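You operate a simulated robot arm through the tools that you are given. There is no shell and no other tool. Be economical: measure what you need, move in short steps, check, and stop when the job is done.

Carry out the task below with a simulated robot arm. There is one attempt and no reset: what you move stays moved.

JOB
Take the blue servo and put it in the green bin. Take the left corner plate and put it on the low right shelf of the rack. Open the side table drawer, take the red plug and leave it in the inside of the side table drawer and shut the drawer again. Take the black block and leave it on the bottom right shelf of the rack. Push the sink cupboard door shut. Take the paddle and leave it on the open top of the rack. Put the white tape in the black tray. Put one of the black dividers from the props case on top of the spool. Take the brown box on the table top and put it away on the green mat on the trestle table. Open the middle drawer of the grey bench, take the grey tape and put it in the inside of the middle drawer of the grey bench and shut the drawer again. Press the size gauge button to switch it up. The order is free. Set down upright: blue servo.

The check looks at the end state, three seconds after you hand in, the way a careful person would. Anything else that was tipped, shoved, dropped, spilled or broken makes it a failure.

ROBOT AND FRAMES
A 7-joint arm with a two-finger parallel gripper on a trunk, on a base that drives. Base frame: it is fixed to the floor where the robot stands at the start and does not move with it; the origin is under the middle of the robot, x ahead of it, y to its left, z up; the surface under the hand at the start is at about z = 784. Readings come in mm, rad, newtons and seconds.
With the tool pointing down near the work surface it reaches from about 520 to 960 mm from the robot's upright axis, wherever it stands. Its first joint turns from -2.897 to 2.897 rad. Places, roughly: black block (7x11x5 cm) [-1500, -4000, 600]; black divider (1x8x6 cm) [-2600, 600, 900]; black tray (53x29x5 cm) [-2200, -4200, 200]; blue servo (6x3x4 cm) [700, -100, 800]; bottom right shelf of the rack [-1400, -4100, 200]; brown box (6x4x4 cm) [-2300, 600, 800]; green bin (34x26x15 cm) [-3500, 2500, 300]; green mat on the trestle table (34x18 cm) [620, 280, 780]; grey tape (7x8x4 cm) [-2600, 900, 800]; inside of the middle drawer of the grey bench [-3500, 2900, 700]; inside of the side table drawer [-2200, -4200, 600]; left corner plate (9x6x4 cm) [700, -2800, 900]; low right shelf of the rack [-1400, -4100, 600]; middle drawer of the grey bench [-3400, 2900, 700]; open top of the rack [-1400, -4100, 1000]; paddle (6x2x35 cm) [-3800, -3400, 1000]; red plug (2x2x3 cm) [-1400, -4100, 600]; side table drawer [-2200, -4100, 600]; sink cupboard door [-3200, -4200, 500]; size gauge button [-2300, 1400, 800]; spool (7x7x5 cm) [800, 1600, 900]; white tape (12x12x5 cm) [-2400, -1700, 800]. Payload 3.91 kg.
The tool frame sits at the grasp point between the pads (the TCP): z along the fingers, y along the line on which they close. The tips reach 30 mm beyond it. The gripper opens to 110 mm. The fingers are 20 mm wide and 10 mm thick; the gripper's body (48 by 112 mm) begins 55 mm behind the TCP.
Orientation is that of the tool frame in the base frame, as a unit quaternion [x, y, z, w]. With the fingers straight down and closing along the base's y, the tool's x points along the base's -x, its y along +y and its z along -z.

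CONTROLS
- The arm moves only by the tool send_rows. Its argument "series" is text: rows parted by semicolons, each of 7 numbers parted by spaces: the turn, a rotation vector about the tool's x, y, z in rad, then the shift along the tool's x, y, z in mm, then the opening in per cent of the stroke, from 0 (shut) to 100 (fully open). In form: rx ry rz x y z jaw; .... A call has 1 to 20 rows; each row is the pose to reach, as a shift and turn from the pose commanded when the call began, along the tool's axes at that moment. Rows are played at 5 a second. More than 50 mm and 0.15 rad between two rows, or a gripper value outside its range, and nothing of the call is played. Where a pose cannot be reached the arm comes as near as it can. A force on the tool above 40 N (or 10 N above the force at the start of the call, whichever is more), or a blocked arm, ends the call early, and 0.2 s more pass. Each finger travels about 72 mm/s and halts on what it meets, pressing with about 24 N; the grip force reading is that of the motor and also rises with nothing between the fingers. The clock runs only during rows and for 0.2 s after the last one: add rows that repeat a pose to give the fingers time. It gives the time, the measured TCP pose, the force on the tool (base axes), the opening and the grip force at its end, in the units of the frame above (readings bear some noise), with the torque about the TCP (base axes, N m) and any sound that the robot's microphone picked up.
- Cameras (640 x 400 px; columns grow to the right, rows downward): "scene" is now at [243.4, 37.2, 1303.5]; the picture's right is [0.44, -0.90, 0.00], its down [-0.60, -0.29, -0.75] and it looks along [0.67, 0.33, -0.66] (base axes); focal length 291 px, centre (320, 200). "wrist" rides on the gripper at [72, 17, -103] in the tool frame; the picture's right is [-0.23, 0.97, 0.00], its down [-0.76, -0.18, -0.62] and it looks along [-0.61, -0.14, 0.78] (tool axes); focal length 222 px, centre (320, 200). There is no depth. A picture from a camera that has moved, and an enlarged one, comes with that camera's place and axes in the base frame and with its lens.
- grab_frame(camera): a new picture of that camera. No time passes.
- slide_trunk(by): slides the trunk up (or, below 0, down) by that many mm; the arm and the scene camera ride with it, the base frame stays. It gives what a move gives, with no picture.
- base_move(legs): drives the robot by 1 to 6 legs, each [ahead, left, turn to the left] in mm, mm and rad, along the robot's own axes; the way and the turn of a leg run together, so that a leg with both is an arc; at most 1500 mm and 3.142 rad a leg. The arm and the cameras ride along, it lands a little off, and it stops where it bumps. It gives what a move gives.
- aim_head(pan, tilt): turns the head with the scene camera to pan (to the left, within 1.501 rad either way) and tilt (down, from -0.506 to 1.204), counted from straight ahead of the robot. It gives what a move gives.
- inspect(camera, box): a new picture of the part [left, top, right, bottom] of that camera's present view, enlarged. No time passes.
- finish_job(): hands the job in; it is judged then, once.

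Go step by step. Nothing tells you exact positions but the pictures and the camera data: compare them with the known pose of the tool, close in by small moves and look again before you grip or let go. The budget is 567 turns and 360 pictures, counting those below and the enlarged ones. Unless the task says otherwise, let go and move clear before handing in, and close with one line.

The tools are called as name(argument=value, ...) on one line, values as JSON. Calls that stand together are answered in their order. send_rows: Moves the arm, as the interface text tells. Its arguments: {"type":"object","properties":{"series":{"type":"string"}},"required":["series"]} The other tools are called the same way: slide_trunk (by) slides the trunk up or down; base_move (legs) drives the base; aim_head (pan, tilt) turns the head that bears the scene camera; grab_frame (camera) takes a picture; inspect (camera, box) takes an enlarged picture of a part of a camera's view; finish_job () hands the job in.

At the start:

```text
time: 0.0
tcp_pos: [557.7, 363.9, 1017.0]
tool_rot: [0.0, 1.0, 0.0, 0.0]
force: [0.9, 0.0, -0.4]
torque: [0.0, 0.0, 0.01]
finger_gap: 109.9
grasp_force: 0.0
trunk travel left (down, up): [-500.0, 182.0]
robot x, y, heading: [2.6, -1.1, -0.002]
head pan, tilt: [0.457, 0.726]
```

scene: 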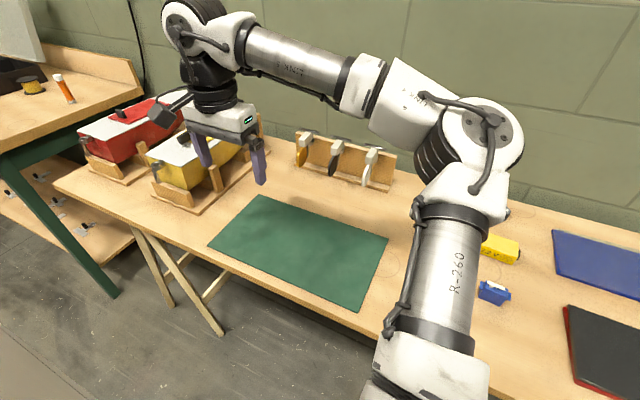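
wrist: 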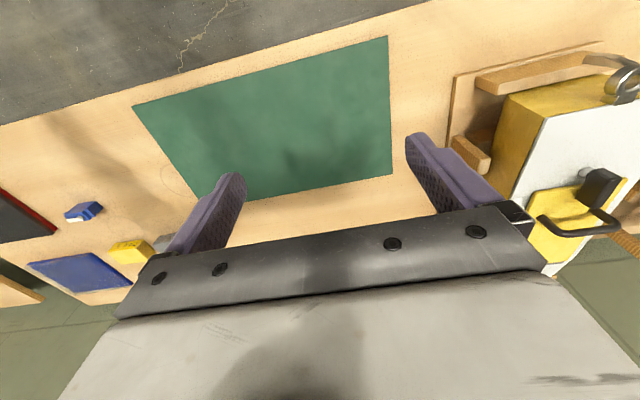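

The blue servo is on the trestle table near (660, -130). I'll aim the head at it for a better look.

aim_head(pan=-0.35, tilt=0.85)

grab_frame(camera="scene")

```text
time: 1.1
tcp_pos: [558.1, 364.0, 1018.0]
tool_rot: [0.0, 1.0, 0.0, 0.0]
force: [0.0, 0.2, 0.2]
torque: [-0.02, -0.01, -0.01]
finger_gap: 109.9
grasp_force: 0.1
trunk travel left (down, up): [-500.0, 182.0]
robot x, y, heading: [0.8, -1.6, -0.003]
head pan, tilt: [-0.351, 0.85]
```

```text
357 pictures are left
camera scene: at [241.5, -26.6, 1293.5], right [-0.34, -0.94, 0.0], down [-0.71, 0.26, -0.66], along [0.62, -0.23, -0.75], focal length 291 px, centre (320, 200)
```

scene: 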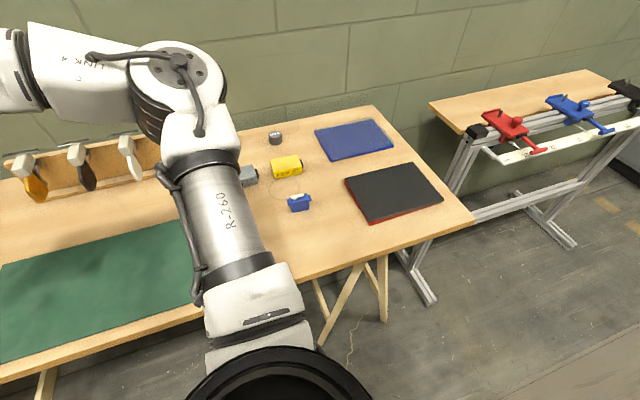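

inspect(camera="scene", box=[220, 110, 380, 210])

```text
4.00 times, centred on (300, 160) of scene
camera zoom: at [241.5, -26.6, 1293.5], right [-0.34, -0.94, 0.0], down [-0.71, 0.26, -0.66], along [0.62, -0.23, -0.75], focal length 1164 px, centre (400, 360)
```

zoom: 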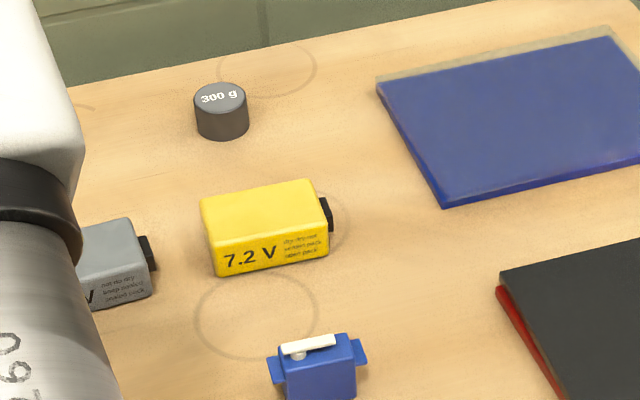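

The servo stands near (655, -132), its long axis nearly along y. I'll move the hand over it with a quarter turn so the jaws close along x.

send_rows(series="0 0 0.14 -8 -41 0 60; 0 0 0.28 -16 -83 0 60; 0 0 0.42 -24 -124 0 60; 0 0 0.56 -32 -165 0 60; 0 0 0.70 -40 -207 0 60; 0 0 0.84 -49 -248 0 60; 0 0 0.98 -57 -289 0 60; 0 0 1.12 -65 -331 0 60; 0 0 1.26 -73 -372 0 60; 0 0 1.40 -81 -413 0 60; 0 0 1.54 -89 -455 0 60; 0 0 1.676 -97 -496 0 60; 0 0 1.676 -97 -496 50 60; 0 0 1.676 -97 -496 100 60; 0 0 1.676 -97 -496 100 60; 0 0 1.676 -97 -496 100 60")

grab_frame(camera="wrist")

grab_frame(camera="scene")

```text
time: 4.5
tcp_pos: [656.8, -131.4, 918.9]
tool_rot: [0.743, 0.669, -0.001, 0.0]
force: [-0.5, 0.5, -0.6]
torque: [-0.01, 0.0, 0.04]
finger_gap: 66.1
grasp_force: 0.1
trunk travel left (down, up): [-500.0, 182.0]
robot x, y, heading: [-1.2, 2.8, 0.001]
head pan, tilt: [-0.351, 0.85]
```

```text
355 pictures are left
camera wrist: at [680.4, -61.5, 1020.6], right [0.94, -0.33, 0.0], down [-0.26, -0.74, 0.62], along [-0.2, -0.59, -0.78], focal length 222 px, centre (320, 200)
```

wrist: 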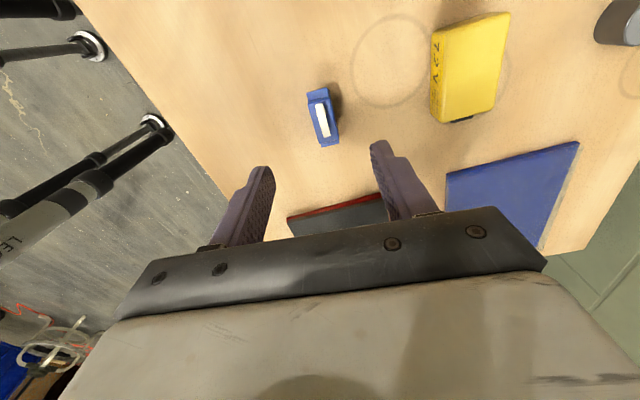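

```text
354 pictures are left
camera scene: at [241.5, -26.6, 1293.5], right [-0.34, -0.94, 0.0], down [-0.71, 0.26, -0.66], along [0.62, -0.23, -0.75], focal length 291 px, centre (320, 200)
```

scene: 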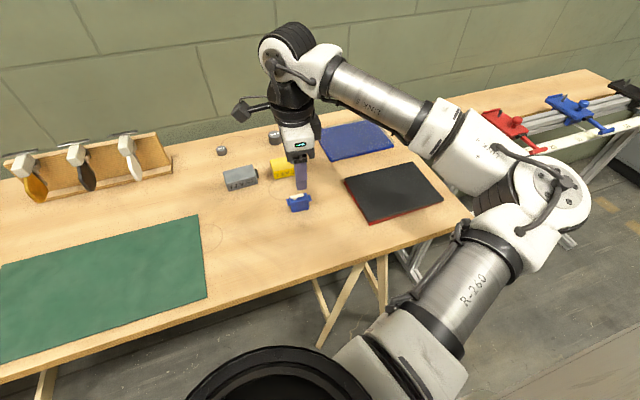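

The servo is about 5 mm off the tool centre in x and y. I'll correct, go down and grip.

send_rows(series="0 0 0 5 4 40 60; 0 0 0 5 4 80 60; 0 0 0 5 4 101 60; 0 0 0 5 4 101 60; 0 0 0 5 4 101 10; 0 0 0 5 4 101 10; 0 0 0 5 4 101 10; 0 0 0 5 4 101 10")

grab_frame(camera="wrist")

```text
time: 6.3
tcp_pos: [660.2, -125.4, 819.3]
tool_rot: [0.743, 0.669, 0.0, 0.0]
force: [0.2, -0.3, 0.3]
torque: [0.0, -0.02, -0.02]
finger_gap: 20.2
grasp_force: 24.2
trunk travel left (down, up): [-500.0, 182.0]
robot x, y, heading: [2.7, -0.6, -0.0]
head pan, tilt: [-0.351, 0.85]
```

```text
353 pictures are left
camera wrist: at [684.6, -56.7, 920.3], right [0.94, -0.33, 0.0], down [-0.26, -0.74, 0.62], along [-0.2, -0.59, -0.78], focal length 222 px, centre (320, 200)
```

wrist: 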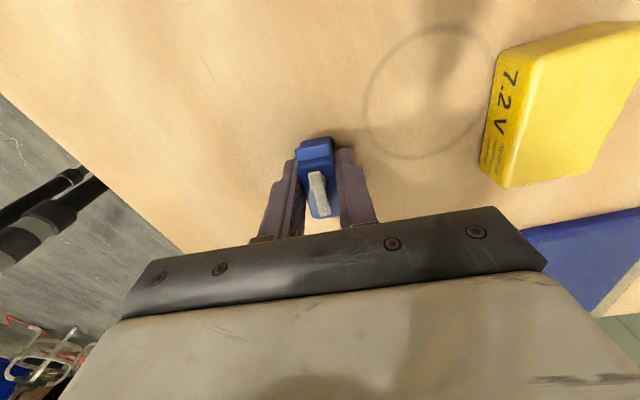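

The servo is gripped (20 mm). I'll lift it, then back off and look around.

send_rows(series="0 0 0 0 0 -30 10; 0 0 0 0 0 -80 10; 0 0 0 0 0 -130 10; 0 0 0 0 0 -180 10; 0 0 0 0 0 -220 10")

base_move(legs=[[-500, 0, 0], [0, 0, 1.57]])

aim_head(pan=0.5, tilt=0.35)

grab_frame(camera="scene")

```text
time: 7.5
tcp_pos: [659.6, -125.8, 1036.3]
tool_rot: [0.743, 0.669, -0.001, 0.0]
force: [-0.2, -0.6, -0.5]
torque: [-0.02, -0.01, 0.0]
finger_gap: 20.3
grasp_force: 24.4
trunk travel left (down, up): [-500.0, 182.0]
robot x, y, heading: [-4.4, 2.2, -0.002]
head pan, tilt: [-0.351, 0.85]
```

```text
time: 14.4
tcp_pos: [-383.0, 661.5, 1036.3]
tool_rot: [0.046, 0.999, -0.001, 0.0]
force: [0.4, 0.3, -0.3]
torque: [-0.02, 0.03, 0.0]
finger_gap: 20.4
grasp_force: 24.2
trunk travel left (down, up): [-500.0, 182.0]
robot x, y, heading: [-502.1, -0.2, 1.584]
head pan, tilt: [-0.351, 0.85]
```

```text
time: 15.6
tcp_pos: [-382.5, 660.4, 1036.1]
tool_rot: [0.045, 0.999, 0.001, 0.0]
force: [0.2, -0.1, -1.6]
torque: [0.03, 0.02, 0.01]
finger_gap: 20.3
grasp_force: 23.7
trunk travel left (down, up): [-500.0, 182.0]
robot x, y, heading: [-499.8, -2.5, 1.588]
head pan, tilt: [0.499, 0.351]
```

```text
352 pictures are left
camera scene: at [-550.0, 250.9, 1337.1], right [0.87, 0.49, 0.0], down [0.17, -0.3, -0.94], along [-0.46, 0.82, -0.34], focal length 291 px, centre (320, 200)
```

scene: 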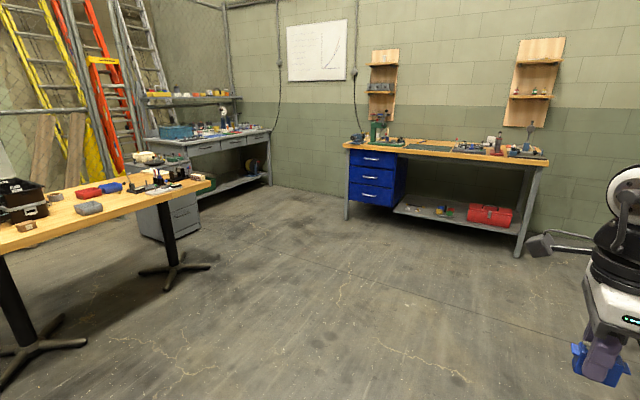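

The grey bench is in the far left corner, beyond the island table. I'll drive around the island's end and face the bench.

base_move(legs=[[1200, 400, 0], [0, 0, 1.555], [0, -1250, 0], [900, 0, 0]])

aim_head(pan=0.0, tilt=0.35)

grab_frame(camera="scene")

```text
time: 39.7
tcp_pos: [-2458.1, 2580.4, 1035.7]
tool_rot: [-0.666, 0.746, 0.001, 0.0]
force: [0.6, 0.7, -0.8]
torque: [-0.01, -0.03, 0.02]
finger_gap: 20.4
grasp_force: 23.8
trunk travel left (down, up): [-500.0, 182.0]
robot x, y, heading: [-1797.4, 2449.8, 3.13]
head pan, tilt: [0.499, 0.351]
```

```text
time: 40.6
tcp_pos: [-2458.0, 2580.7, 1036.8]
tool_rot: [-0.666, 0.746, -0.001, 0.0]
force: [-0.5, 0.4, -1.0]
torque: [-0.02, 0.0, -0.01]
finger_gap: 20.3
grasp_force: 24.5
trunk travel left (down, up): [-500.0, 182.0]
robot x, y, heading: [-1798.0, 2448.6, 3.137]
head pan, tilt: [0.0, 0.351]
```

```text
351 pictures are left
camera scene: at [-2064.6, 2451.5, 1337.1], right [0.01, 1.0, 0.0], down [0.34, 0.0, -0.94], along [-0.94, 0.01, -0.34], focal length 291 px, centre (320, 200)
```

scene: 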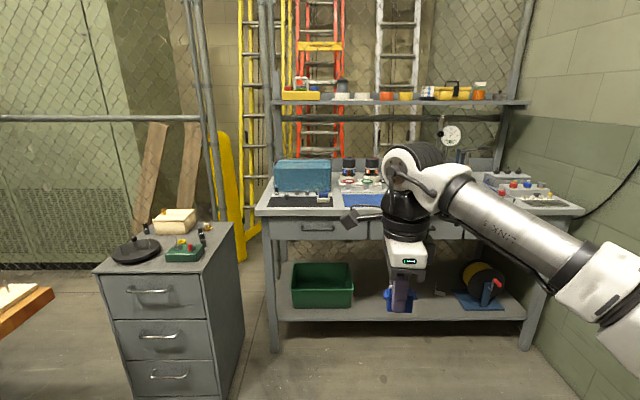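

The green bin sits on the bench's lower shelf, under the drawers, so the hand must go in tilted. Let me look closer for geometry and a regrip spot.

inspect(camera="scene", box=[240, 140, 420, 252])

aim_head(pan=0.9, tilt=0.5)

grab_frame(camera="scene")

```text
3.56 times, centred on (330, 196) of scene
camera zoom: at [-2064.6, 2451.5, 1337.1], right [0.01, 1.0, 0.0], down [0.34, 0.0, -0.94], along [-0.94, 0.01, -0.34], focal length 1035 px, centre (284, 214)
```

zoom: 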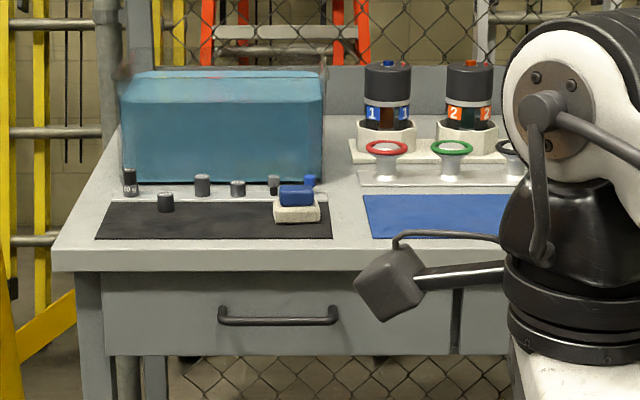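

```text
time: 41.8
tcp_pos: [-2458.2, 2580.9, 1035.8]
tool_rot: [-0.666, 0.746, 0.0, 0.0]
force: [0.2, -0.1, -0.4]
torque: [0.03, -0.01, -0.02]
finger_gap: 20.2
grasp_force: 24.0
trunk travel left (down, up): [-500.0, 182.0]
robot x, y, heading: [-1798.3, 2449.3, 3.142]
head pan, tilt: [0.901, 0.499]
```

```text
349 pictures are left
camera scene: at [-2028.5, 2380.0, 1323.5], right [-0.78, 0.63, 0.0], down [0.3, 0.37, -0.88], along [-0.55, -0.68, -0.48], focal length 291 px, centre (320, 200)
```

scene: 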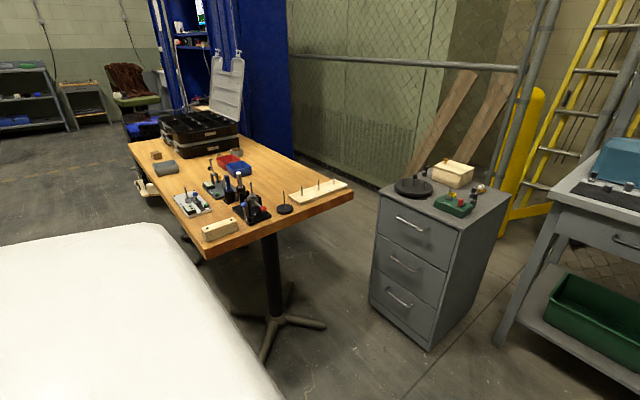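

The blue mat on the bench top is clear, so I'll use it to regrip the servo with a tilted hand. First I'll turn the wrist so the servo's long axis points at the bench and the camera will end on top when tilted.

send_rows(series="0 0 0.14 0 0 0 10; 0 0 0.28 0 0 0 10; 0 0 0.42 0 0 0 10; 0 0 0.56 0 0 0 10; 0 0 0.70 0 0 0 10; 0 0 0.84 0 0 0 10; 0 0 0.98 0 0 0 10; 0 0 1.12 0 0 0 10; 0 0 1.26 0 0 0 10; 0 0 1.36 0 0 0 10; 0 0 1.457 0 0 0 10; 0 0 1.457 0 0 0 10")

base_move(legs=[[850, 0, 0]])

aim_head(pan=-0.1, tilt=0.75)

grab_frame(camera="scene")

grab_frame(camera="wrist")

```text
time: 44.4
tcp_pos: [-2459.3, 2580.5, 1036.1]
tool_rot: [-0.001, 1.0, -0.002, 0.001]
force: [0.5, 0.1, -0.4]
torque: [0.02, -0.01, -0.01]
finger_gap: 20.3
grasp_force: 23.9
trunk travel left (down, up): [-500.0, 182.0]
robot x, y, heading: [-1803.7, 2450.6, 3.138]
head pan, tilt: [0.901, 0.499]
```

```text
time: 48.9
tcp_pos: [-3294.0, 2588.1, 1035.4]
tool_rot: [-0.002, 1.0, -0.002, 0.001]
force: [0.5, -0.1, -1.1]
torque: [0.01, 0.0, 0.01]
finger_gap: 20.2
grasp_force: 24.2
trunk travel left (down, up): [-500.0, 182.0]
robot x, y, heading: [-2633.5, 2457.5, 3.13]
head pan, tilt: [0.901, 0.499]
```

```text
time: 50.1
tcp_pos: [-3293.7, 2587.1, 1033.6]
tool_rot: [-0.001, 1.0, -0.003, 0.001]
force: [-1.0, 0.4, -0.7]
torque: [-0.03, 0.04, -0.03]
finger_gap: 20.4
grasp_force: 23.8
trunk travel left (down, up): [-500.0, 182.0]
robot x, y, heading: [-2631.4, 2455.7, 3.128]
head pan, tilt: [-0.099, 0.75]
```

```text
348 pictures are left
camera scene: at [-2889.4, 2466.3, 1301.5], right [0.11, 0.99, 0.0], down [0.68, -0.07, -0.73], along [-0.73, 0.08, -0.68], focal length 291 px, centre (320, 200)
```

scene: 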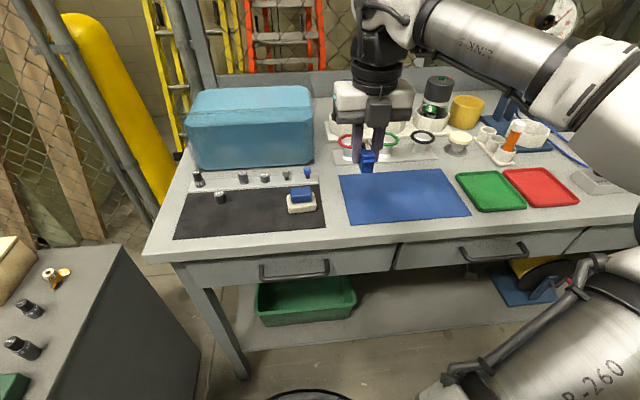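

```text
347 pictures are left
camera wrist: at [-3366.1, 2603.5, 1137.7], right [0.22, 0.97, 0.0], down [0.76, -0.17, 0.63], along [0.61, -0.14, -0.78], focal length 222 px, centre (320, 200)
```

wrist: 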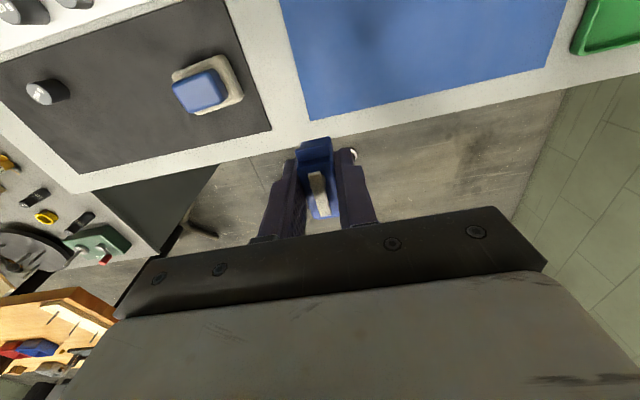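

Triangulating, the bench top is at about z = 870. Let me zoom on the bin for geometry.

inspect(camera="scene", box=[220, 240, 420, 365])

```text
3.20 times, centred on (320, 302) of scene
camera zoom: at [-2889.4, 2466.3, 1301.5], right [0.11, 0.99, 0.0], down [0.68, -0.07, -0.73], along [-0.73, 0.08, -0.68], focal length 931 px, centre (320, -128)
```

zoom: 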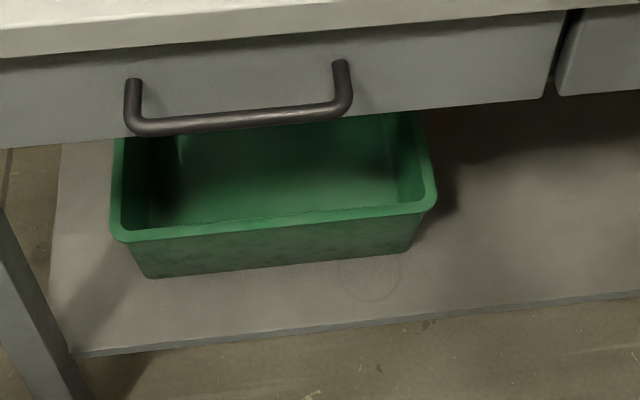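

The bin rim's front is near x = -3350, z = 385, its floor near 248; the drawer bottom edge is at 745. A hand tilt of about 42° fits. First I'll lower the servo over the blue mat.

send_rows(series="0 0 0 25 30 0 10; 0 0 0 51 63 0 10; 0 0 0 51 63 50 10; 0 0 0 51 63 90 10; 0 0 0 51 63 105 10; 0 0 0 51 63 105 10")

grab_frame(camera="wrist")

inspect(camera="scene", box=[320, 90, 480, 230])

```text
time: 51.5
tcp_pos: [-3344.5, 2650.5, 929.9]
tool_rot: [-0.001, 1.0, -0.002, 0.001]
force: [-0.7, 1.3, -0.2]
torque: [-0.02, 0.0, 0.02]
finger_gap: 20.4
grasp_force: 24.4
trunk travel left (down, up): [-500.0, 182.0]
robot x, y, heading: [-2632.1, 2453.9, 3.135]
head pan, tilt: [-0.099, 0.75]
```

```text
345 pictures are left
camera wrist: at [-3417.4, 2666.2, 1032.4], right [0.23, 0.97, 0.0], down [0.76, -0.17, 0.62], along [0.61, -0.14, -0.78], focal length 222 px, centre (320, 200)
```

wrist: 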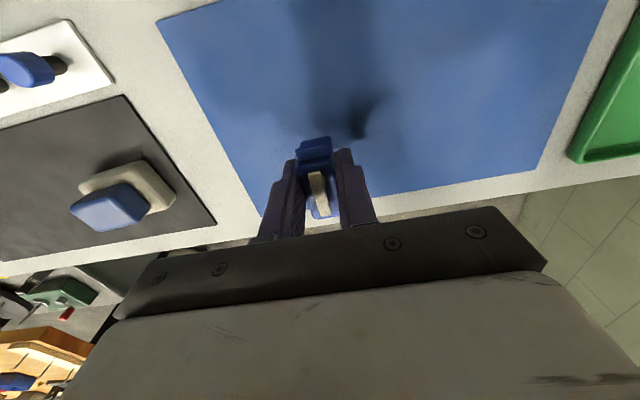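

```text
2.86 times, centred on (400, 160) of scene
camera zoom: at [-2889.4, 2466.4, 1301.5], right [0.11, 0.99, 0.0], down [0.68, -0.07, -0.73], along [-0.73, 0.08, -0.68], focal length 831 px, centre (91, 314)
```

zoom: 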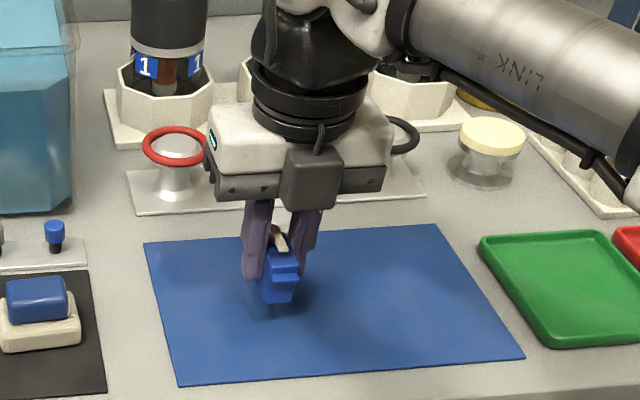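

The servo hovers about 20 mm over the mat. I'll lower in small steps until touch.

send_rows(series="0 0 0 0 0 10 10; 0 0 0 0 0 14 10; 0 0 0 0 0 17 10; 0 0 0 0 0 19 10; 0 0 0 0 0 19 10")

inspect(camera="scene", box=[360, 150, 440, 210])

```text
time: 52.7
tcp_pos: [-3345.2, 2649.1, 911.5]
tool_rot: [-0.001, 1.0, -0.001, 0.001]
force: [-0.2, 0.3, 0.1]
torque: [0.01, -0.01, -0.05]
finger_gap: 20.5
grasp_force: 24.1
trunk travel left (down, up): [-500.0, 182.0]
robot x, y, heading: [-2635.3, 2456.1, 3.131]
head pan, tilt: [-0.099, 0.75]
```

```text
6.67 times, centred on (400, 180) of scene
camera zoom: at [-2889.4, 2466.4, 1301.5], right [0.11, 0.99, 0.0], down [0.68, -0.07, -0.73], along [-0.73, 0.08, -0.68], focal length 1940 px, centre (-213, 333)
```

zoom: 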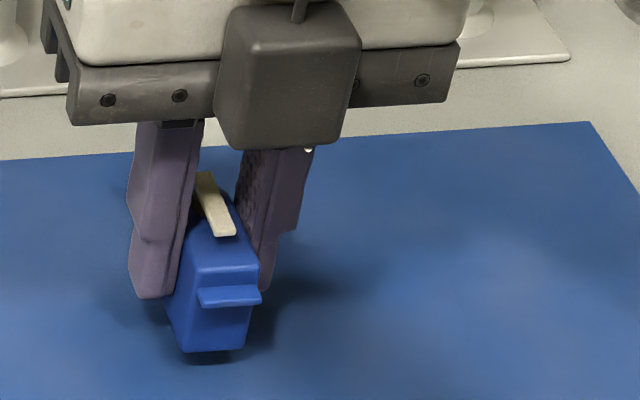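

Still a few mm above the mat by the shadow; continue down slowly.

send_rows(series="0 0 0 0 0 2 10; 0 0 0 0 0 4 10; 0 0 0 0 0 5 10; 0 0 0 0 0 6 10; 0 0 0 0 0 6 10")

inspect(camera="scene", box=[360, 150, 440, 210])

```text
time: 53.9
tcp_pos: [-3343.3, 2651.1, 905.1]
tool_rot: [-0.001, 1.0, -0.002, 0.001]
force: [0.3, 0.2, -0.5]
torque: [0.01, -0.01, -0.01]
finger_gap: 20.3
grasp_force: 24.2
trunk travel left (down, up): [-500.0, 182.0]
robot x, y, heading: [-2631.6, 2454.0, 3.128]
head pan, tilt: [-0.099, 0.75]
```

```text
6.67 times, centred on (400, 180) of scene
camera zoom: at [-2889.4, 2466.4, 1301.5], right [0.11, 0.99, 0.0], down [0.68, -0.07, -0.73], along [-0.73, 0.08, -0.68], focal length 1940 px, centre (-213, 333)
```

zoom: 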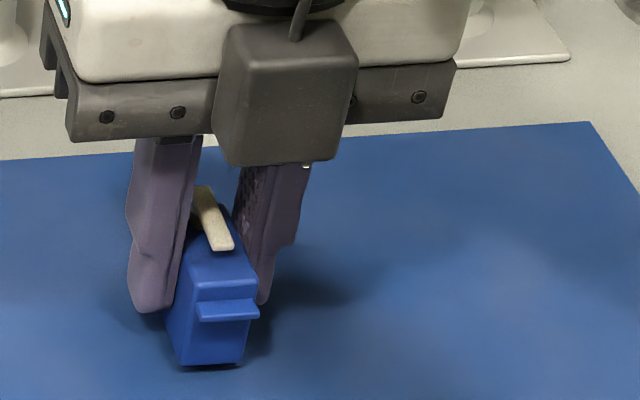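

send_rows(series="0 0 0 0 0 1 10; 0 0 0 0 0 2 10; 0 0 0 0 0 3 10; 0 0 0 0 0 3 10")

inspect(camera="scene", box=[360, 150, 440, 210])

```text
time: 54.9
tcp_pos: [-3345.5, 2650.0, 902.1]
tool_rot: [-0.001, 1.0, -0.002, 0.001]
force: [-0.5, 0.6, -0.3]
torque: [-0.03, 0.01, 0.0]
finger_gap: 20.2
grasp_force: 24.3
trunk travel left (down, up): [-500.0, 182.0]
robot x, y, heading: [-2632.6, 2456.4, 3.131]
head pan, tilt: [-0.099, 0.75]
```

```text
6.67 times, centred on (400, 180) of scene
camera zoom: at [-2889.4, 2466.4, 1301.5], right [0.11, 0.99, 0.0], down [0.68, -0.07, -0.73], along [-0.73, 0.08, -0.68], focal length 1940 px, centre (-213, 333)
```

zoom: 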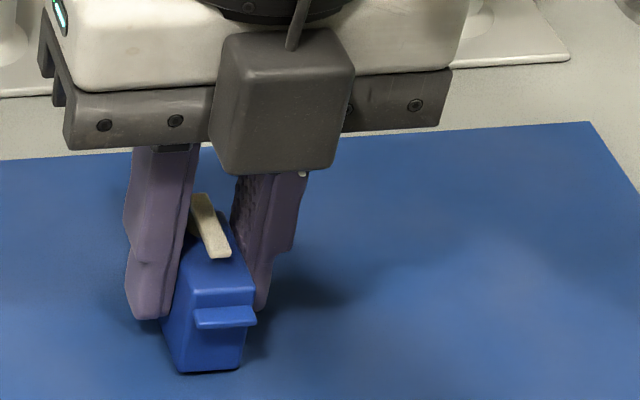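

send_rows(series="0 0 0 0 0 1 10; 0 0 0 0 0 2 10; 0 0 0 0 0 3 10; 0 0 0 0 0 3 10")

inspect(camera="scene", box=[360, 150, 440, 210])

```text
time: 55.9
tcp_pos: [-3345.0, 2650.1, 900.6]
tool_rot: [-0.001, 1.0, -0.003, -0.001]
force: [-2.3, 1.4, 9.7]
torque: [0.04, 0.02, -0.01]
finger_gap: 20.5
grasp_force: 23.9
trunk travel left (down, up): [-500.0, 182.0]
robot x, y, heading: [-2636.6, 2457.1, 3.131]
head pan, tilt: [-0.099, 0.75]
```

```text
6.67 times, centred on (400, 180) of scene
camera zoom: at [-2888.8, 2466.2, 1301.8], right [0.11, 0.99, 0.0], down [0.68, -0.07, -0.73], along [-0.73, 0.08, -0.68], focal length 1940 px, centre (-213, 333)
```

zoom: 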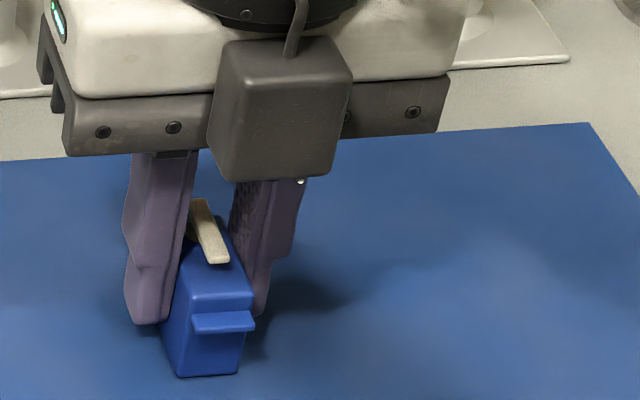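

Contact. I'll release, rise, tilt the hand 39° forward and regrip the servo.

send_rows(series="0 0 0 0 0 0 60; 0 0 0 0 0 0 60; 0 0 0 0 0 0 60; 0 0 0 0 0 -40 60; 0 0 0 0 0 -80 60; 0 0.136 0 0 0 -80 60; 0 0.272 0 0 0 -80 60; 0 0.408 0 0 0 -80 60; 0 0.544 0 0 0 -80 60; 0 0.68 0 0 0 -80 60; 0 0.68 0 0 0 -80 60; 0 0.68 0 0 0 -80 60")

grab_frame(camera="scene")

grab_frame(camera="wrist")

```text
time: 58.5
tcp_pos: [-3345.1, 2649.7, 980.0]
tool_rot: [0.0, 0.943, -0.002, -0.333]
force: [0.0, 0.6, 0.2]
torque: [0.0, -0.04, -0.01]
finger_gap: 65.9
grasp_force: 0.1
trunk travel left (down, up): [-500.0, 182.0]
robot x, y, heading: [-2634.3, 2457.0, 3.138]
head pan, tilt: [-0.099, 0.75]
```

```text
339 pictures are left
camera scene: at [-2889.4, 2466.4, 1301.5], right [0.11, 0.99, 0.0], down [0.68, -0.07, -0.73], along [-0.73, 0.08, -0.68], focal length 291 px, centre (320, 200)
```

scene: 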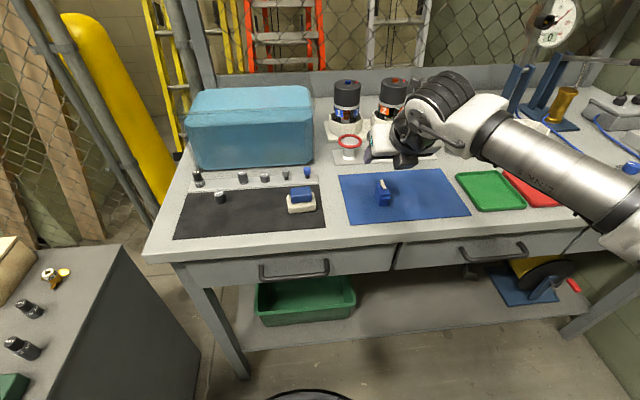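

```text
338 pictures are left
camera wrist: at [-3336.2, 2666.6, 1104.6], right [0.17, 0.97, -0.15], down [0.98, -0.18, 0.01], along [-0.02, -0.15, -0.99], focal length 222 px, centre (320, 200)
```

wrist: 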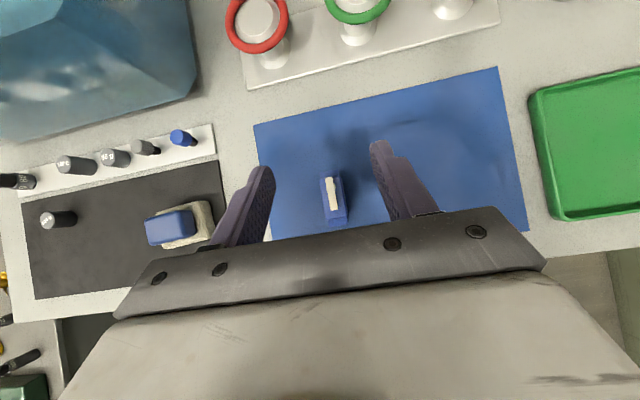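

The servo stands upright on the mat between the fingers. Lower 82 mm and grip.

send_rows(series="0 0 0 -17 0 21 60; 0 0 0 -34 0 42 60; 0 0 0 -44 0 54 60; 0 0 0 -51.6 0 63.8 60; 0 0 0 -51.6 0 63.8 60; 0 0 0 -51.6 0 63.8 8; 0 0 0 -51.6 0 63.8 8; 0 0 0 -51.6 0 63.8 8; 0 0 0 -51.6 0 63.8 8; 0 0 0 -51.6 0 63.8 8")

grab_frame(camera="wrist")

```text
time: 60.7
tcp_pos: [-3345.1, 2651.0, 897.0]
tool_rot: [0.001, 0.943, -0.002, -0.333]
force: [0.2, -0.1, 0.8]
torque: [-0.02, 0.0, -0.01]
finger_gap: 20.4
grasp_force: 24.2
trunk travel left (down, up): [-500.0, 182.0]
robot x, y, heading: [-2638.2, 2456.6, 3.132]
head pan, tilt: [-0.099, 0.75]
```

```text
337 pictures are left
camera wrist: at [-3335.9, 2666.4, 1021.9], right [0.18, 0.97, -0.15], down [0.98, -0.18, 0.01], along [-0.02, -0.14, -0.99], focal length 222 px, centre (320, 200)
```

wrist: 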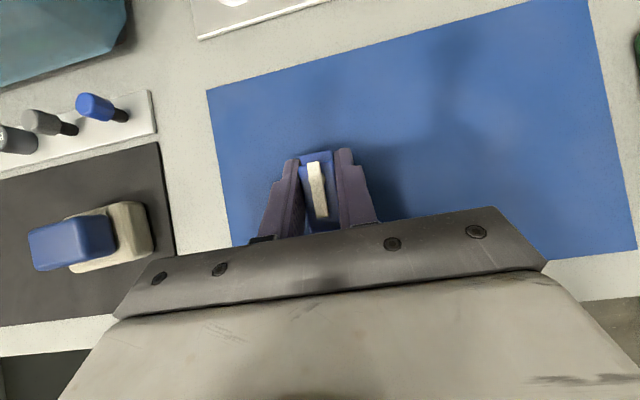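

Regripped at 39° tilt. Lift, back off, then lower the trunk.

send_rows(series="0 0 0 20 0 -25 8; 0 0 0 42 0 -52 8; 0 0 0 63 0 -78 8")

base_move(legs=[[-550, 0, 0]])

slide_trunk(by=-490)

send_rows(series="0 0 0 0 -45 0 8; 0 0 0 0 -90 0 8; 0 0 0 0 -135 0 8; 0 0 0 0 -180 0 8; 0 0 0 -25 -180 31 8; 0 0 0 -38 -180 47 8; 0 0 0 -38 -180 47 8")

aim_head(pan=0, tilt=0.5)

grab_frame(camera="scene")

```text
time: 61.5
tcp_pos: [-3345.3, 2650.5, 998.5]
tool_rot: [-0.001, 0.943, -0.002, -0.333]
force: [-0.4, 0.0, -0.1]
torque: [-0.02, -0.01, -0.02]
finger_gap: 20.5
grasp_force: 24.0
trunk travel left (down, up): [-500.0, 182.0]
robot x, y, heading: [-2632.7, 2453.1, 3.133]
head pan, tilt: [-0.099, 0.75]
```

```text
time: 64.7
tcp_pos: [-2796.0, 2648.3, 997.5]
tool_rot: [0.002, 0.943, -0.002, -0.333]
force: [-0.2, -0.5, 0.3]
torque: [0.03, -0.02, 0.0]
finger_gap: 20.5
grasp_force: 24.0
trunk travel left (down, up): [-500.0, 182.0]
robot x, y, heading: [-2087.6, 2451.9, 3.126]
head pan, tilt: [-0.099, 0.75]
```

```text
refused: -490 is not a number from -400 to 400
```

```text
time: 66.3
tcp_pos: [-2797.6, 2467.3, 938.6]
tool_rot: [0.003, 0.943, -0.001, -0.332]
force: [0.8, 0.3, -1.1]
torque: [0.02, 0.0, 0.01]
finger_gap: 20.2
grasp_force: 24.0
trunk travel left (down, up): [-500.0, 182.0]
robot x, y, heading: [-2082.0, 2448.8, 3.128]
head pan, tilt: [-0.099, 0.75]
```

```text
time: 67.1
tcp_pos: [-2796.1, 2466.8, 938.3]
tool_rot: [0.002, 0.943, -0.001, -0.333]
force: [-0.4, -0.9, -0.2]
torque: [0.01, -0.02, -0.02]
finger_gap: 20.0
grasp_force: 23.8
trunk travel left (down, up): [-500.0, 182.0]
robot x, y, heading: [-2084.6, 2449.4, 3.13]
head pan, tilt: [0.0, 0.499]
```

```text
336 pictures are left
camera scene: at [-2349.9, 2453.7, 1323.4], right [0.01, 1.0, 0.0], down [0.48, -0.01, -0.88], along [-0.88, 0.01, -0.48], focal length 291 px, centre (320, 200)
```

scene: 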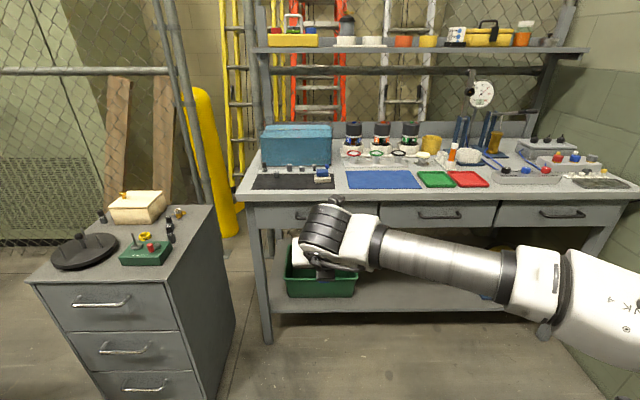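

slide_trunk(by=-400)

slide_trunk(by=-95)

grab_frame(camera="scene")

grab_frame(camera="wrist")

```text
time: 70.9
tcp_pos: [-2796.6, 2468.0, 538.1]
tool_rot: [0.002, 0.943, -0.001, -0.333]
force: [-0.9, 0.5, 0.1]
torque: [-0.01, -0.01, 0.03]
finger_gap: 20.3
grasp_force: 23.9
trunk travel left (down, up): [-100.0, 582.0]
robot x, y, heading: [-2086.8, 2449.8, 3.128]
head pan, tilt: [0.0, 0.499]
```

```text
time: 72.4
tcp_pos: [-2794.9, 2466.9, 511.7]
tool_rot: [0.002, 0.942, -0.001, -0.336]
force: [0.2, -0.3, -0.4]
torque: [0.02, 0.01, -0.02]
finger_gap: 20.2
grasp_force: 23.8
trunk travel left (down, up): [-67.0, 616.0]
robot x, y, heading: [-2085.1, 2449.7, 3.129]
head pan, tilt: [0.0, 0.499]
stopped: the arm was blocked; the commanded pose is now the measured one
```

```text
335 pictures are left
camera scene: at [-2346.0, 2453.4, 893.6], right [0.01, 1.0, 0.0], down [0.47, -0.01, -0.88], along [-0.88, 0.01, -0.47], focal length 291 px, centre (320, 200)
```

scene: 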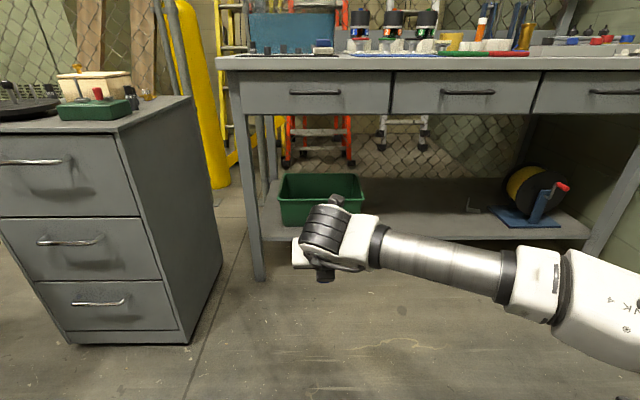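

```text
334 pictures are left
camera wrist: at [-2785.7, 2483.1, 636.6], right [0.18, 0.97, -0.15], down [0.98, -0.18, 0.0], along [-0.03, -0.14, -0.99], focal length 222 px, centre (320, 200)
```

wrist: 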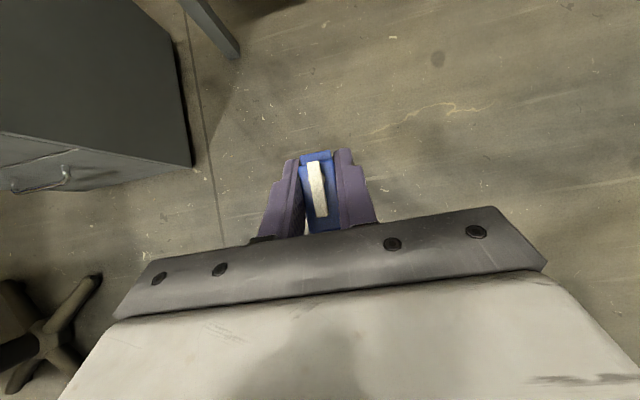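

The arm got blocked while lowering; let me see what the elbow meets.

aim_head(pan=-0.9, tilt=0.9)

grab_frame(camera="scene")

```text
time: 73.6
tcp_pos: [-2795.5, 2465.7, 510.5]
tool_rot: [0.001, 0.942, 0.0, -0.335]
force: [-0.3, 0.0, -0.6]
torque: [0.02, 0.02, -0.01]
finger_gap: 20.4
grasp_force: 23.6
trunk travel left (down, up): [-67.0, 616.0]
robot x, y, heading: [-2088.3, 2448.5, 3.128]
head pan, tilt: [-0.901, 0.901]
```

```text
333 pictures are left
camera scene: at [-2302.0, 2511.9, 859.4], right [0.79, 0.61, 0.0], down [0.48, -0.62, -0.62], along [-0.38, 0.49, -0.78], focal length 291 px, centre (320, 200)
```

scene: 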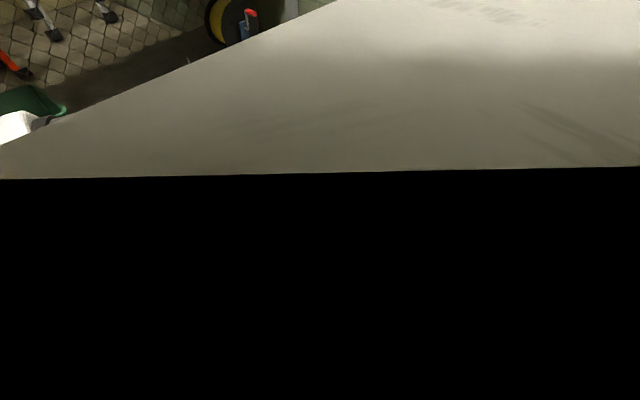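

slide_trunk(by=60)

send_rows(series="0 0 0 35 0 28 8; 0 0 0 70 0 57 8; 0 0 0 105 0 85 8; 0 0 0 140 0 113 8; 0 0 0 140 0 113 8")

aim_head(pan=-0.5, tilt=0.7)

grab_frame(camera="scene")

```text
time: 74.6
tcp_pos: [-2796.3, 2467.2, 566.2]
tool_rot: [0.001, 0.943, -0.001, -0.333]
force: [0.1, 0.2, 0.2]
torque: [-0.01, 0.02, -0.01]
finger_gap: 20.4
grasp_force: 23.6
trunk travel left (down, up): [-127.0, 556.0]
robot x, y, heading: [-2085.4, 2449.4, 3.125]
head pan, tilt: [-0.901, 0.901]
```

```text
time: 75.8
tcp_pos: [-2979.4, 2467.5, 566.1]
tool_rot: [0.001, 0.943, -0.002, -0.333]
force: [1.6, -0.3, -0.8]
torque: [-0.02, 0.01, -0.02]
finger_gap: 20.5
grasp_force: 24.0
trunk travel left (down, up): [-127.0, 556.0]
robot x, y, heading: [-2087.6, 2450.7, 3.136]
head pan, tilt: [-0.901, 0.901]
```

```text
time: 76.7
tcp_pos: [-2977.1, 2467.4, 565.3]
tool_rot: [0.002, 0.943, 0.0, -0.333]
force: [1.0, -0.5, -0.4]
torque: [-0.01, 0.0, -0.02]
finger_gap: 20.2
grasp_force: 23.6
trunk travel left (down, up): [-127.0, 556.0]
robot x, y, heading: [-2084.7, 2448.0, 3.126]
head pan, tilt: [-0.499, 0.7]
```

```text
332 pictures are left
camera scene: at [-2333.0, 2494.2, 932.6], right [0.49, 0.87, 0.0], down [0.56, -0.32, -0.76], along [-0.67, 0.37, -0.64], focal length 291 px, centre (320, 200)
```

scene: 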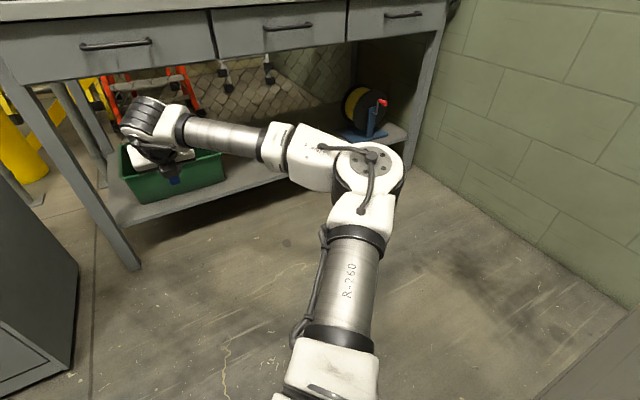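

The arm lies with its elbow to the right, which is fine with more reach. Try lowering again.

slide_trunk(by=-120)

send_rows(series="0 0 0 -19 0 23 8; 0 0 0 -19 0 23 8")

grab_frame(camera="scene")

```text
time: 78.3
tcp_pos: [-2976.7, 2465.1, 514.2]
tool_rot: [-0.001, 0.941, 0.001, -0.337]
force: [0.0, -0.6, 0.1]
torque: [0.0, 0.0, -0.01]
finger_gap: 20.3
grasp_force: 24.3
trunk travel left (down, up): [-67.0, 616.0]
robot x, y, heading: [-2091.1, 2449.9, 3.128]
head pan, tilt: [-0.499, 0.7]
stopped: the arm was blocked; the commanded pose is now the measured one
```

```text
time: 79.0
tcp_pos: [-2977.4, 2463.7, 482.9]
tool_rot: [-0.002, 0.942, 0.0, -0.337]
force: [0.4, 0.4, -0.6]
torque: [-0.03, 0.02, -0.02]
finger_gap: 20.6
grasp_force: 24.1
trunk travel left (down, up): [-67.0, 616.0]
robot x, y, heading: [-2085.9, 2451.2, 3.129]
head pan, tilt: [-0.499, 0.7]
```

```text
331 pictures are left
camera scene: at [-2331.0, 2495.1, 875.5], right [0.49, 0.87, 0.0], down [0.56, -0.32, -0.77], along [-0.67, 0.37, -0.64], focal length 291 px, centre (320, 200)
```

scene: 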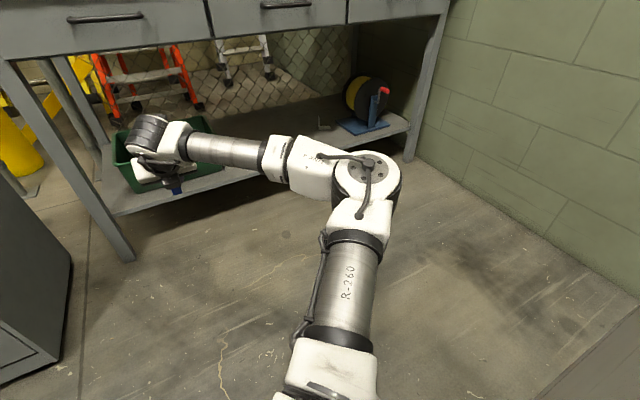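

Try reaching down to z≈290 here in free space first.

send_rows(series="0 0 0 -30 0 37 8; 0 0 0 -60 0 73 8; 0 0 0 -90 0 110 8; 0 0 0 -120 0 147 8; 0 0 0 -120 0 147 8")

grab_frame(camera="scene")

```text
time: 80.3
tcp_pos: [-2983.6, 2472.1, 325.9]
tool_rot: [-0.007, 0.935, 0.016, -0.353]
force: [-0.4, 0.5, 0.1]
torque: [0.04, 0.02, 0.02]
finger_gap: 20.1
grasp_force: 23.9
trunk travel left (down, up): [-67.0, 616.0]
robot x, y, heading: [-2088.4, 2450.0, 3.131]
head pan, tilt: [-0.499, 0.7]
stopped in row 5: the arm was blocked; the commanded pose is now the measured one
```

```text
330 pictures are left
camera scene: at [-2324.4, 2492.3, 884.0], right [0.49, 0.87, 0.0], down [0.55, -0.31, -0.77], along [-0.68, 0.38, -0.63], focal length 291 px, centre (320, 200)
```

scene: 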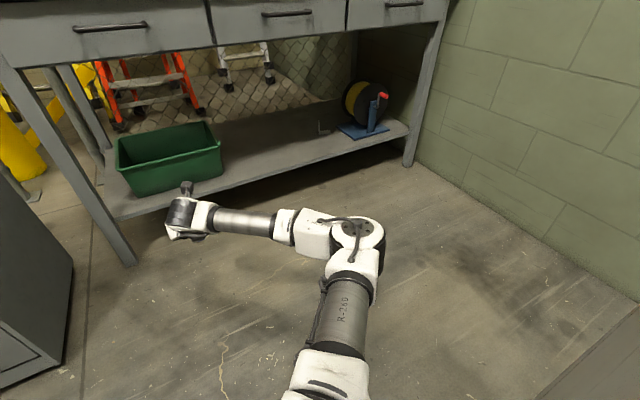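

The upper arm seems to press on the base at this reach. I'll rise a bit, restore orientation, extend further out and try lower again.

send_rows(series="0.026 -0.043 0.024 26 0 -30 8; 0.026 -0.043 0.024 60 0 0 8; 0.026 -0.043 0.024 98 0 33 8; 0.026 -0.043 0.024 138 0 69 8; 0.026 -0.043 0.024 138 0 69 8; 0.026 -0.043 0.024 118 0 92 8; 0.026 -0.043 0.024 98 0 115 8; 0.026 -0.043 0.024 79 0 137 8; 0.026 -0.043 0.024 79 0 137 8")

grab_frame(camera="scene")

```text
refused: row 3 steps farther than a row can; nothing moved
```

```text
329 pictures are left
camera scene: at [-2324.4, 2492.3, 884.0], right [0.49, 0.87, 0.0], down [0.55, -0.31, -0.77], along [-0.68, 0.38, -0.63], focal length 291 px, centre (320, 200)
```

scene: 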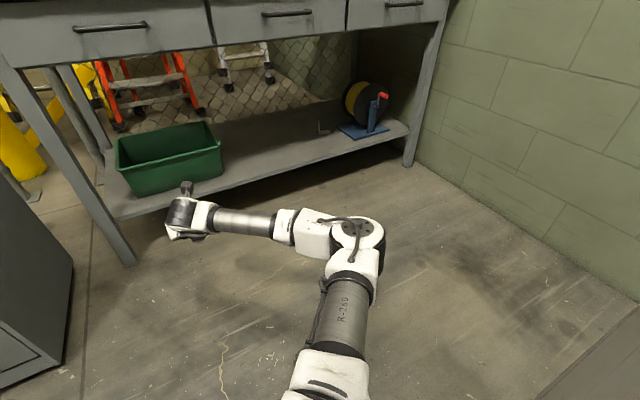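

send_rows(series="0.026 -0.043 0.024 26 0 -30 8; 0.026 -0.043 0.024 56 0 -4 8; 0.026 -0.043 0.024 86 0 23 8; 0.026 -0.043 0.024 112 0 46 8; 0.026 -0.043 0.024 138 0 69 8; 0.026 -0.043 0.024 138 0 69 8; 0.026 -0.043 0.024 118 0 92 8; 0.026 -0.043 0.024 98 0 115 8; 0.026 -0.043 0.024 79 0 137 8; 0.026 -0.043 0.024 79 0 137 8")

grab_frame(camera="scene")

```text
time: 82.8
tcp_pos: [-3142.8, 2481.0, 313.0]
tool_rot: [0.003, 0.936, 0.003, -0.353]
force: [-0.6, -0.7, -0.4]
torque: [0.03, 0.05, -0.05]
finger_gap: 20.2
grasp_force: 23.9
trunk travel left (down, up): [-67.0, 616.0]
robot x, y, heading: [-2085.9, 2450.4, 3.13]
head pan, tilt: [-0.499, 0.7]
stopped in row 10: the arm was blocked; the commanded pose is now the measured one
```

```text
328 pictures are left
camera scene: at [-2320.0, 2493.7, 889.0], right [0.49, 0.87, -0.01], down [0.54, -0.31, -0.78], along [-0.68, 0.37, -0.63], focal length 291 px, centre (320, 200)
```

scene: 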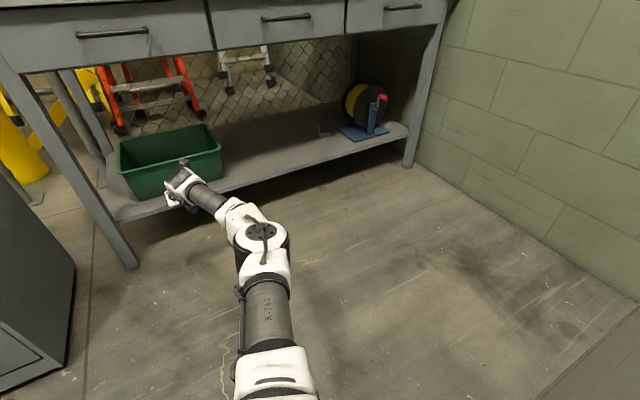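

The low limit here is about z = 313, so facing the bench straight on won't do. I'll back into free space and try with the arm pointing to the robot's left side, where the base may be narrower.

send_rows(series="0 0 0 30 0 -34 8; 0 0 0 60 0 -68 8; 0 0 0 90 0 -102 8; 0 0 0 120 0 -136 8; 0 0 0 150 0 -170 8; 0 0 0 115 0 -203 8; 0 0 0 78 0 -236 8; 0 0 0 40 0 -269 8")

base_move(legs=[[-750, 0, 0]])

```text
refused: row 8 steps farther than a row can; nothing moved
```

```text
time: 86.8
tcp_pos: [-2385.5, 2473.9, 311.5]
tool_rot: [0.003, 0.936, 0.006, -0.351]
force: [0.2, -1.0, -0.1]
torque: [0.0, -0.05, 0.01]
finger_gap: 20.2
grasp_force: 23.5
trunk travel left (down, up): [-67.0, 616.0]
robot x, y, heading: [-1327.5, 2438.7, 3.117]
head pan, tilt: [-0.499, 0.7]
```

send_rows(series="0 0 0 30 0 -34 8; 0 0 0 60 0 -68 8; 0 0 0 90 0 -102 8; 0 0 0 120 0 -136 8; 0 0 0 152 0 -172 8; 0 0 0 120 0 -200 8; 0 0 0 88 0 -229 8; 0 0 0 55 0 -257 8; 0 0 0 23 0 -286 8; 0 0 0 -9 0 -314 8; 0 0 0 -41 0 -343 8; 0 0 0 -41 0 -343 8")

```text
time: 89.5
tcp_pos: [-2131.9, 2470.4, 520.9]
tool_rot: [0.003, 0.939, 0.002, -0.345]
force: [0.6, -0.2, -0.6]
torque: [0.01, -0.01, 0.03]
finger_gap: 20.2
grasp_force: 24.2
trunk travel left (down, up): [-67.0, 616.0]
robot x, y, heading: [-1328.5, 2440.1, 3.122]
head pan, tilt: [-0.499, 0.7]
```

send_rows(series="0.040 0 -0.047 -1.1 -49.2 -1 8; 0.080 0 -0.094 -4.6 -98.2 -3.9 8; 0.119 0 -0.141 -10.4 -146.8 -8.8 8; 0.159 0 -0.187 -18.4 -194.8 -15.6 8; 0.199 0 -0.234 -28.6 -242.2 -24.3 8; 0.239 0 -0.281 -41 -288.6 -34.8 8; 0.279 0 -0.328 -55.6 -333.8 -47.2 8; 0.318 0 -0.375 -72.3 -377.9 -61.4 8; 0.358 0 -0.422 -91 -420.6 -77.3 8; 0.398 0 -0.469 -111.7 -461.5 -94.9 8; 0.438 0 -0.515 -134.3 -500.9 -114 8; 0.477 0 -0.562 -158.6 -538.2 -134.7 8; 0.517 0 -0.609 -184.6 -573.6 -156.8 8; 0.557 0 -0.656 -212.3 -606.8 -180.3 8; 0.597 0 -0.703 -241.6 -637.7 -205.1 8; 0.637 0 -0.750 -272.1 -666.2 -231 8; 0.676 0 -0.797 -304 -692.2 -258.2 8; 0.716 0 -0.844 -337 -715.8 -286.2 8; 0.756 0 -0.890 -371.1 -736.2 -315.1 8; 0.796 0 -0.937 -405.8 -754 -344.6 8")

slide_trunk(by=-60)

```text
time: 93.7
tcp_pos: [-1606.8, 1710.7, 515.8]
tool_rot: [-0.539, 0.77, -0.195, -0.281]
force: [-1.0, -0.1, -0.1]
torque: [0.0, -0.03, 0.02]
finger_gap: 20.1
grasp_force: 23.9
trunk travel left (down, up): [-67.0, 616.0]
robot x, y, heading: [-1330.8, 2437.1, 3.124]
head pan, tilt: [-0.499, 0.7]
```

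```text
time: 94.8
tcp_pos: [-1608.1, 1710.9, 520.1]
tool_rot: [-0.537, 0.77, -0.196, -0.284]
force: [-0.3, -0.9, 1.0]
torque: [0.01, 0.03, 0.02]
finger_gap: 20.2
grasp_force: 23.9
trunk travel left (down, up): [-67.0, 616.0]
robot x, y, heading: [-1327.8, 2442.5, 3.116]
head pan, tilt: [-0.499, 0.7]
stopped: the arm was blocked; the commanded pose is now the measured one
```

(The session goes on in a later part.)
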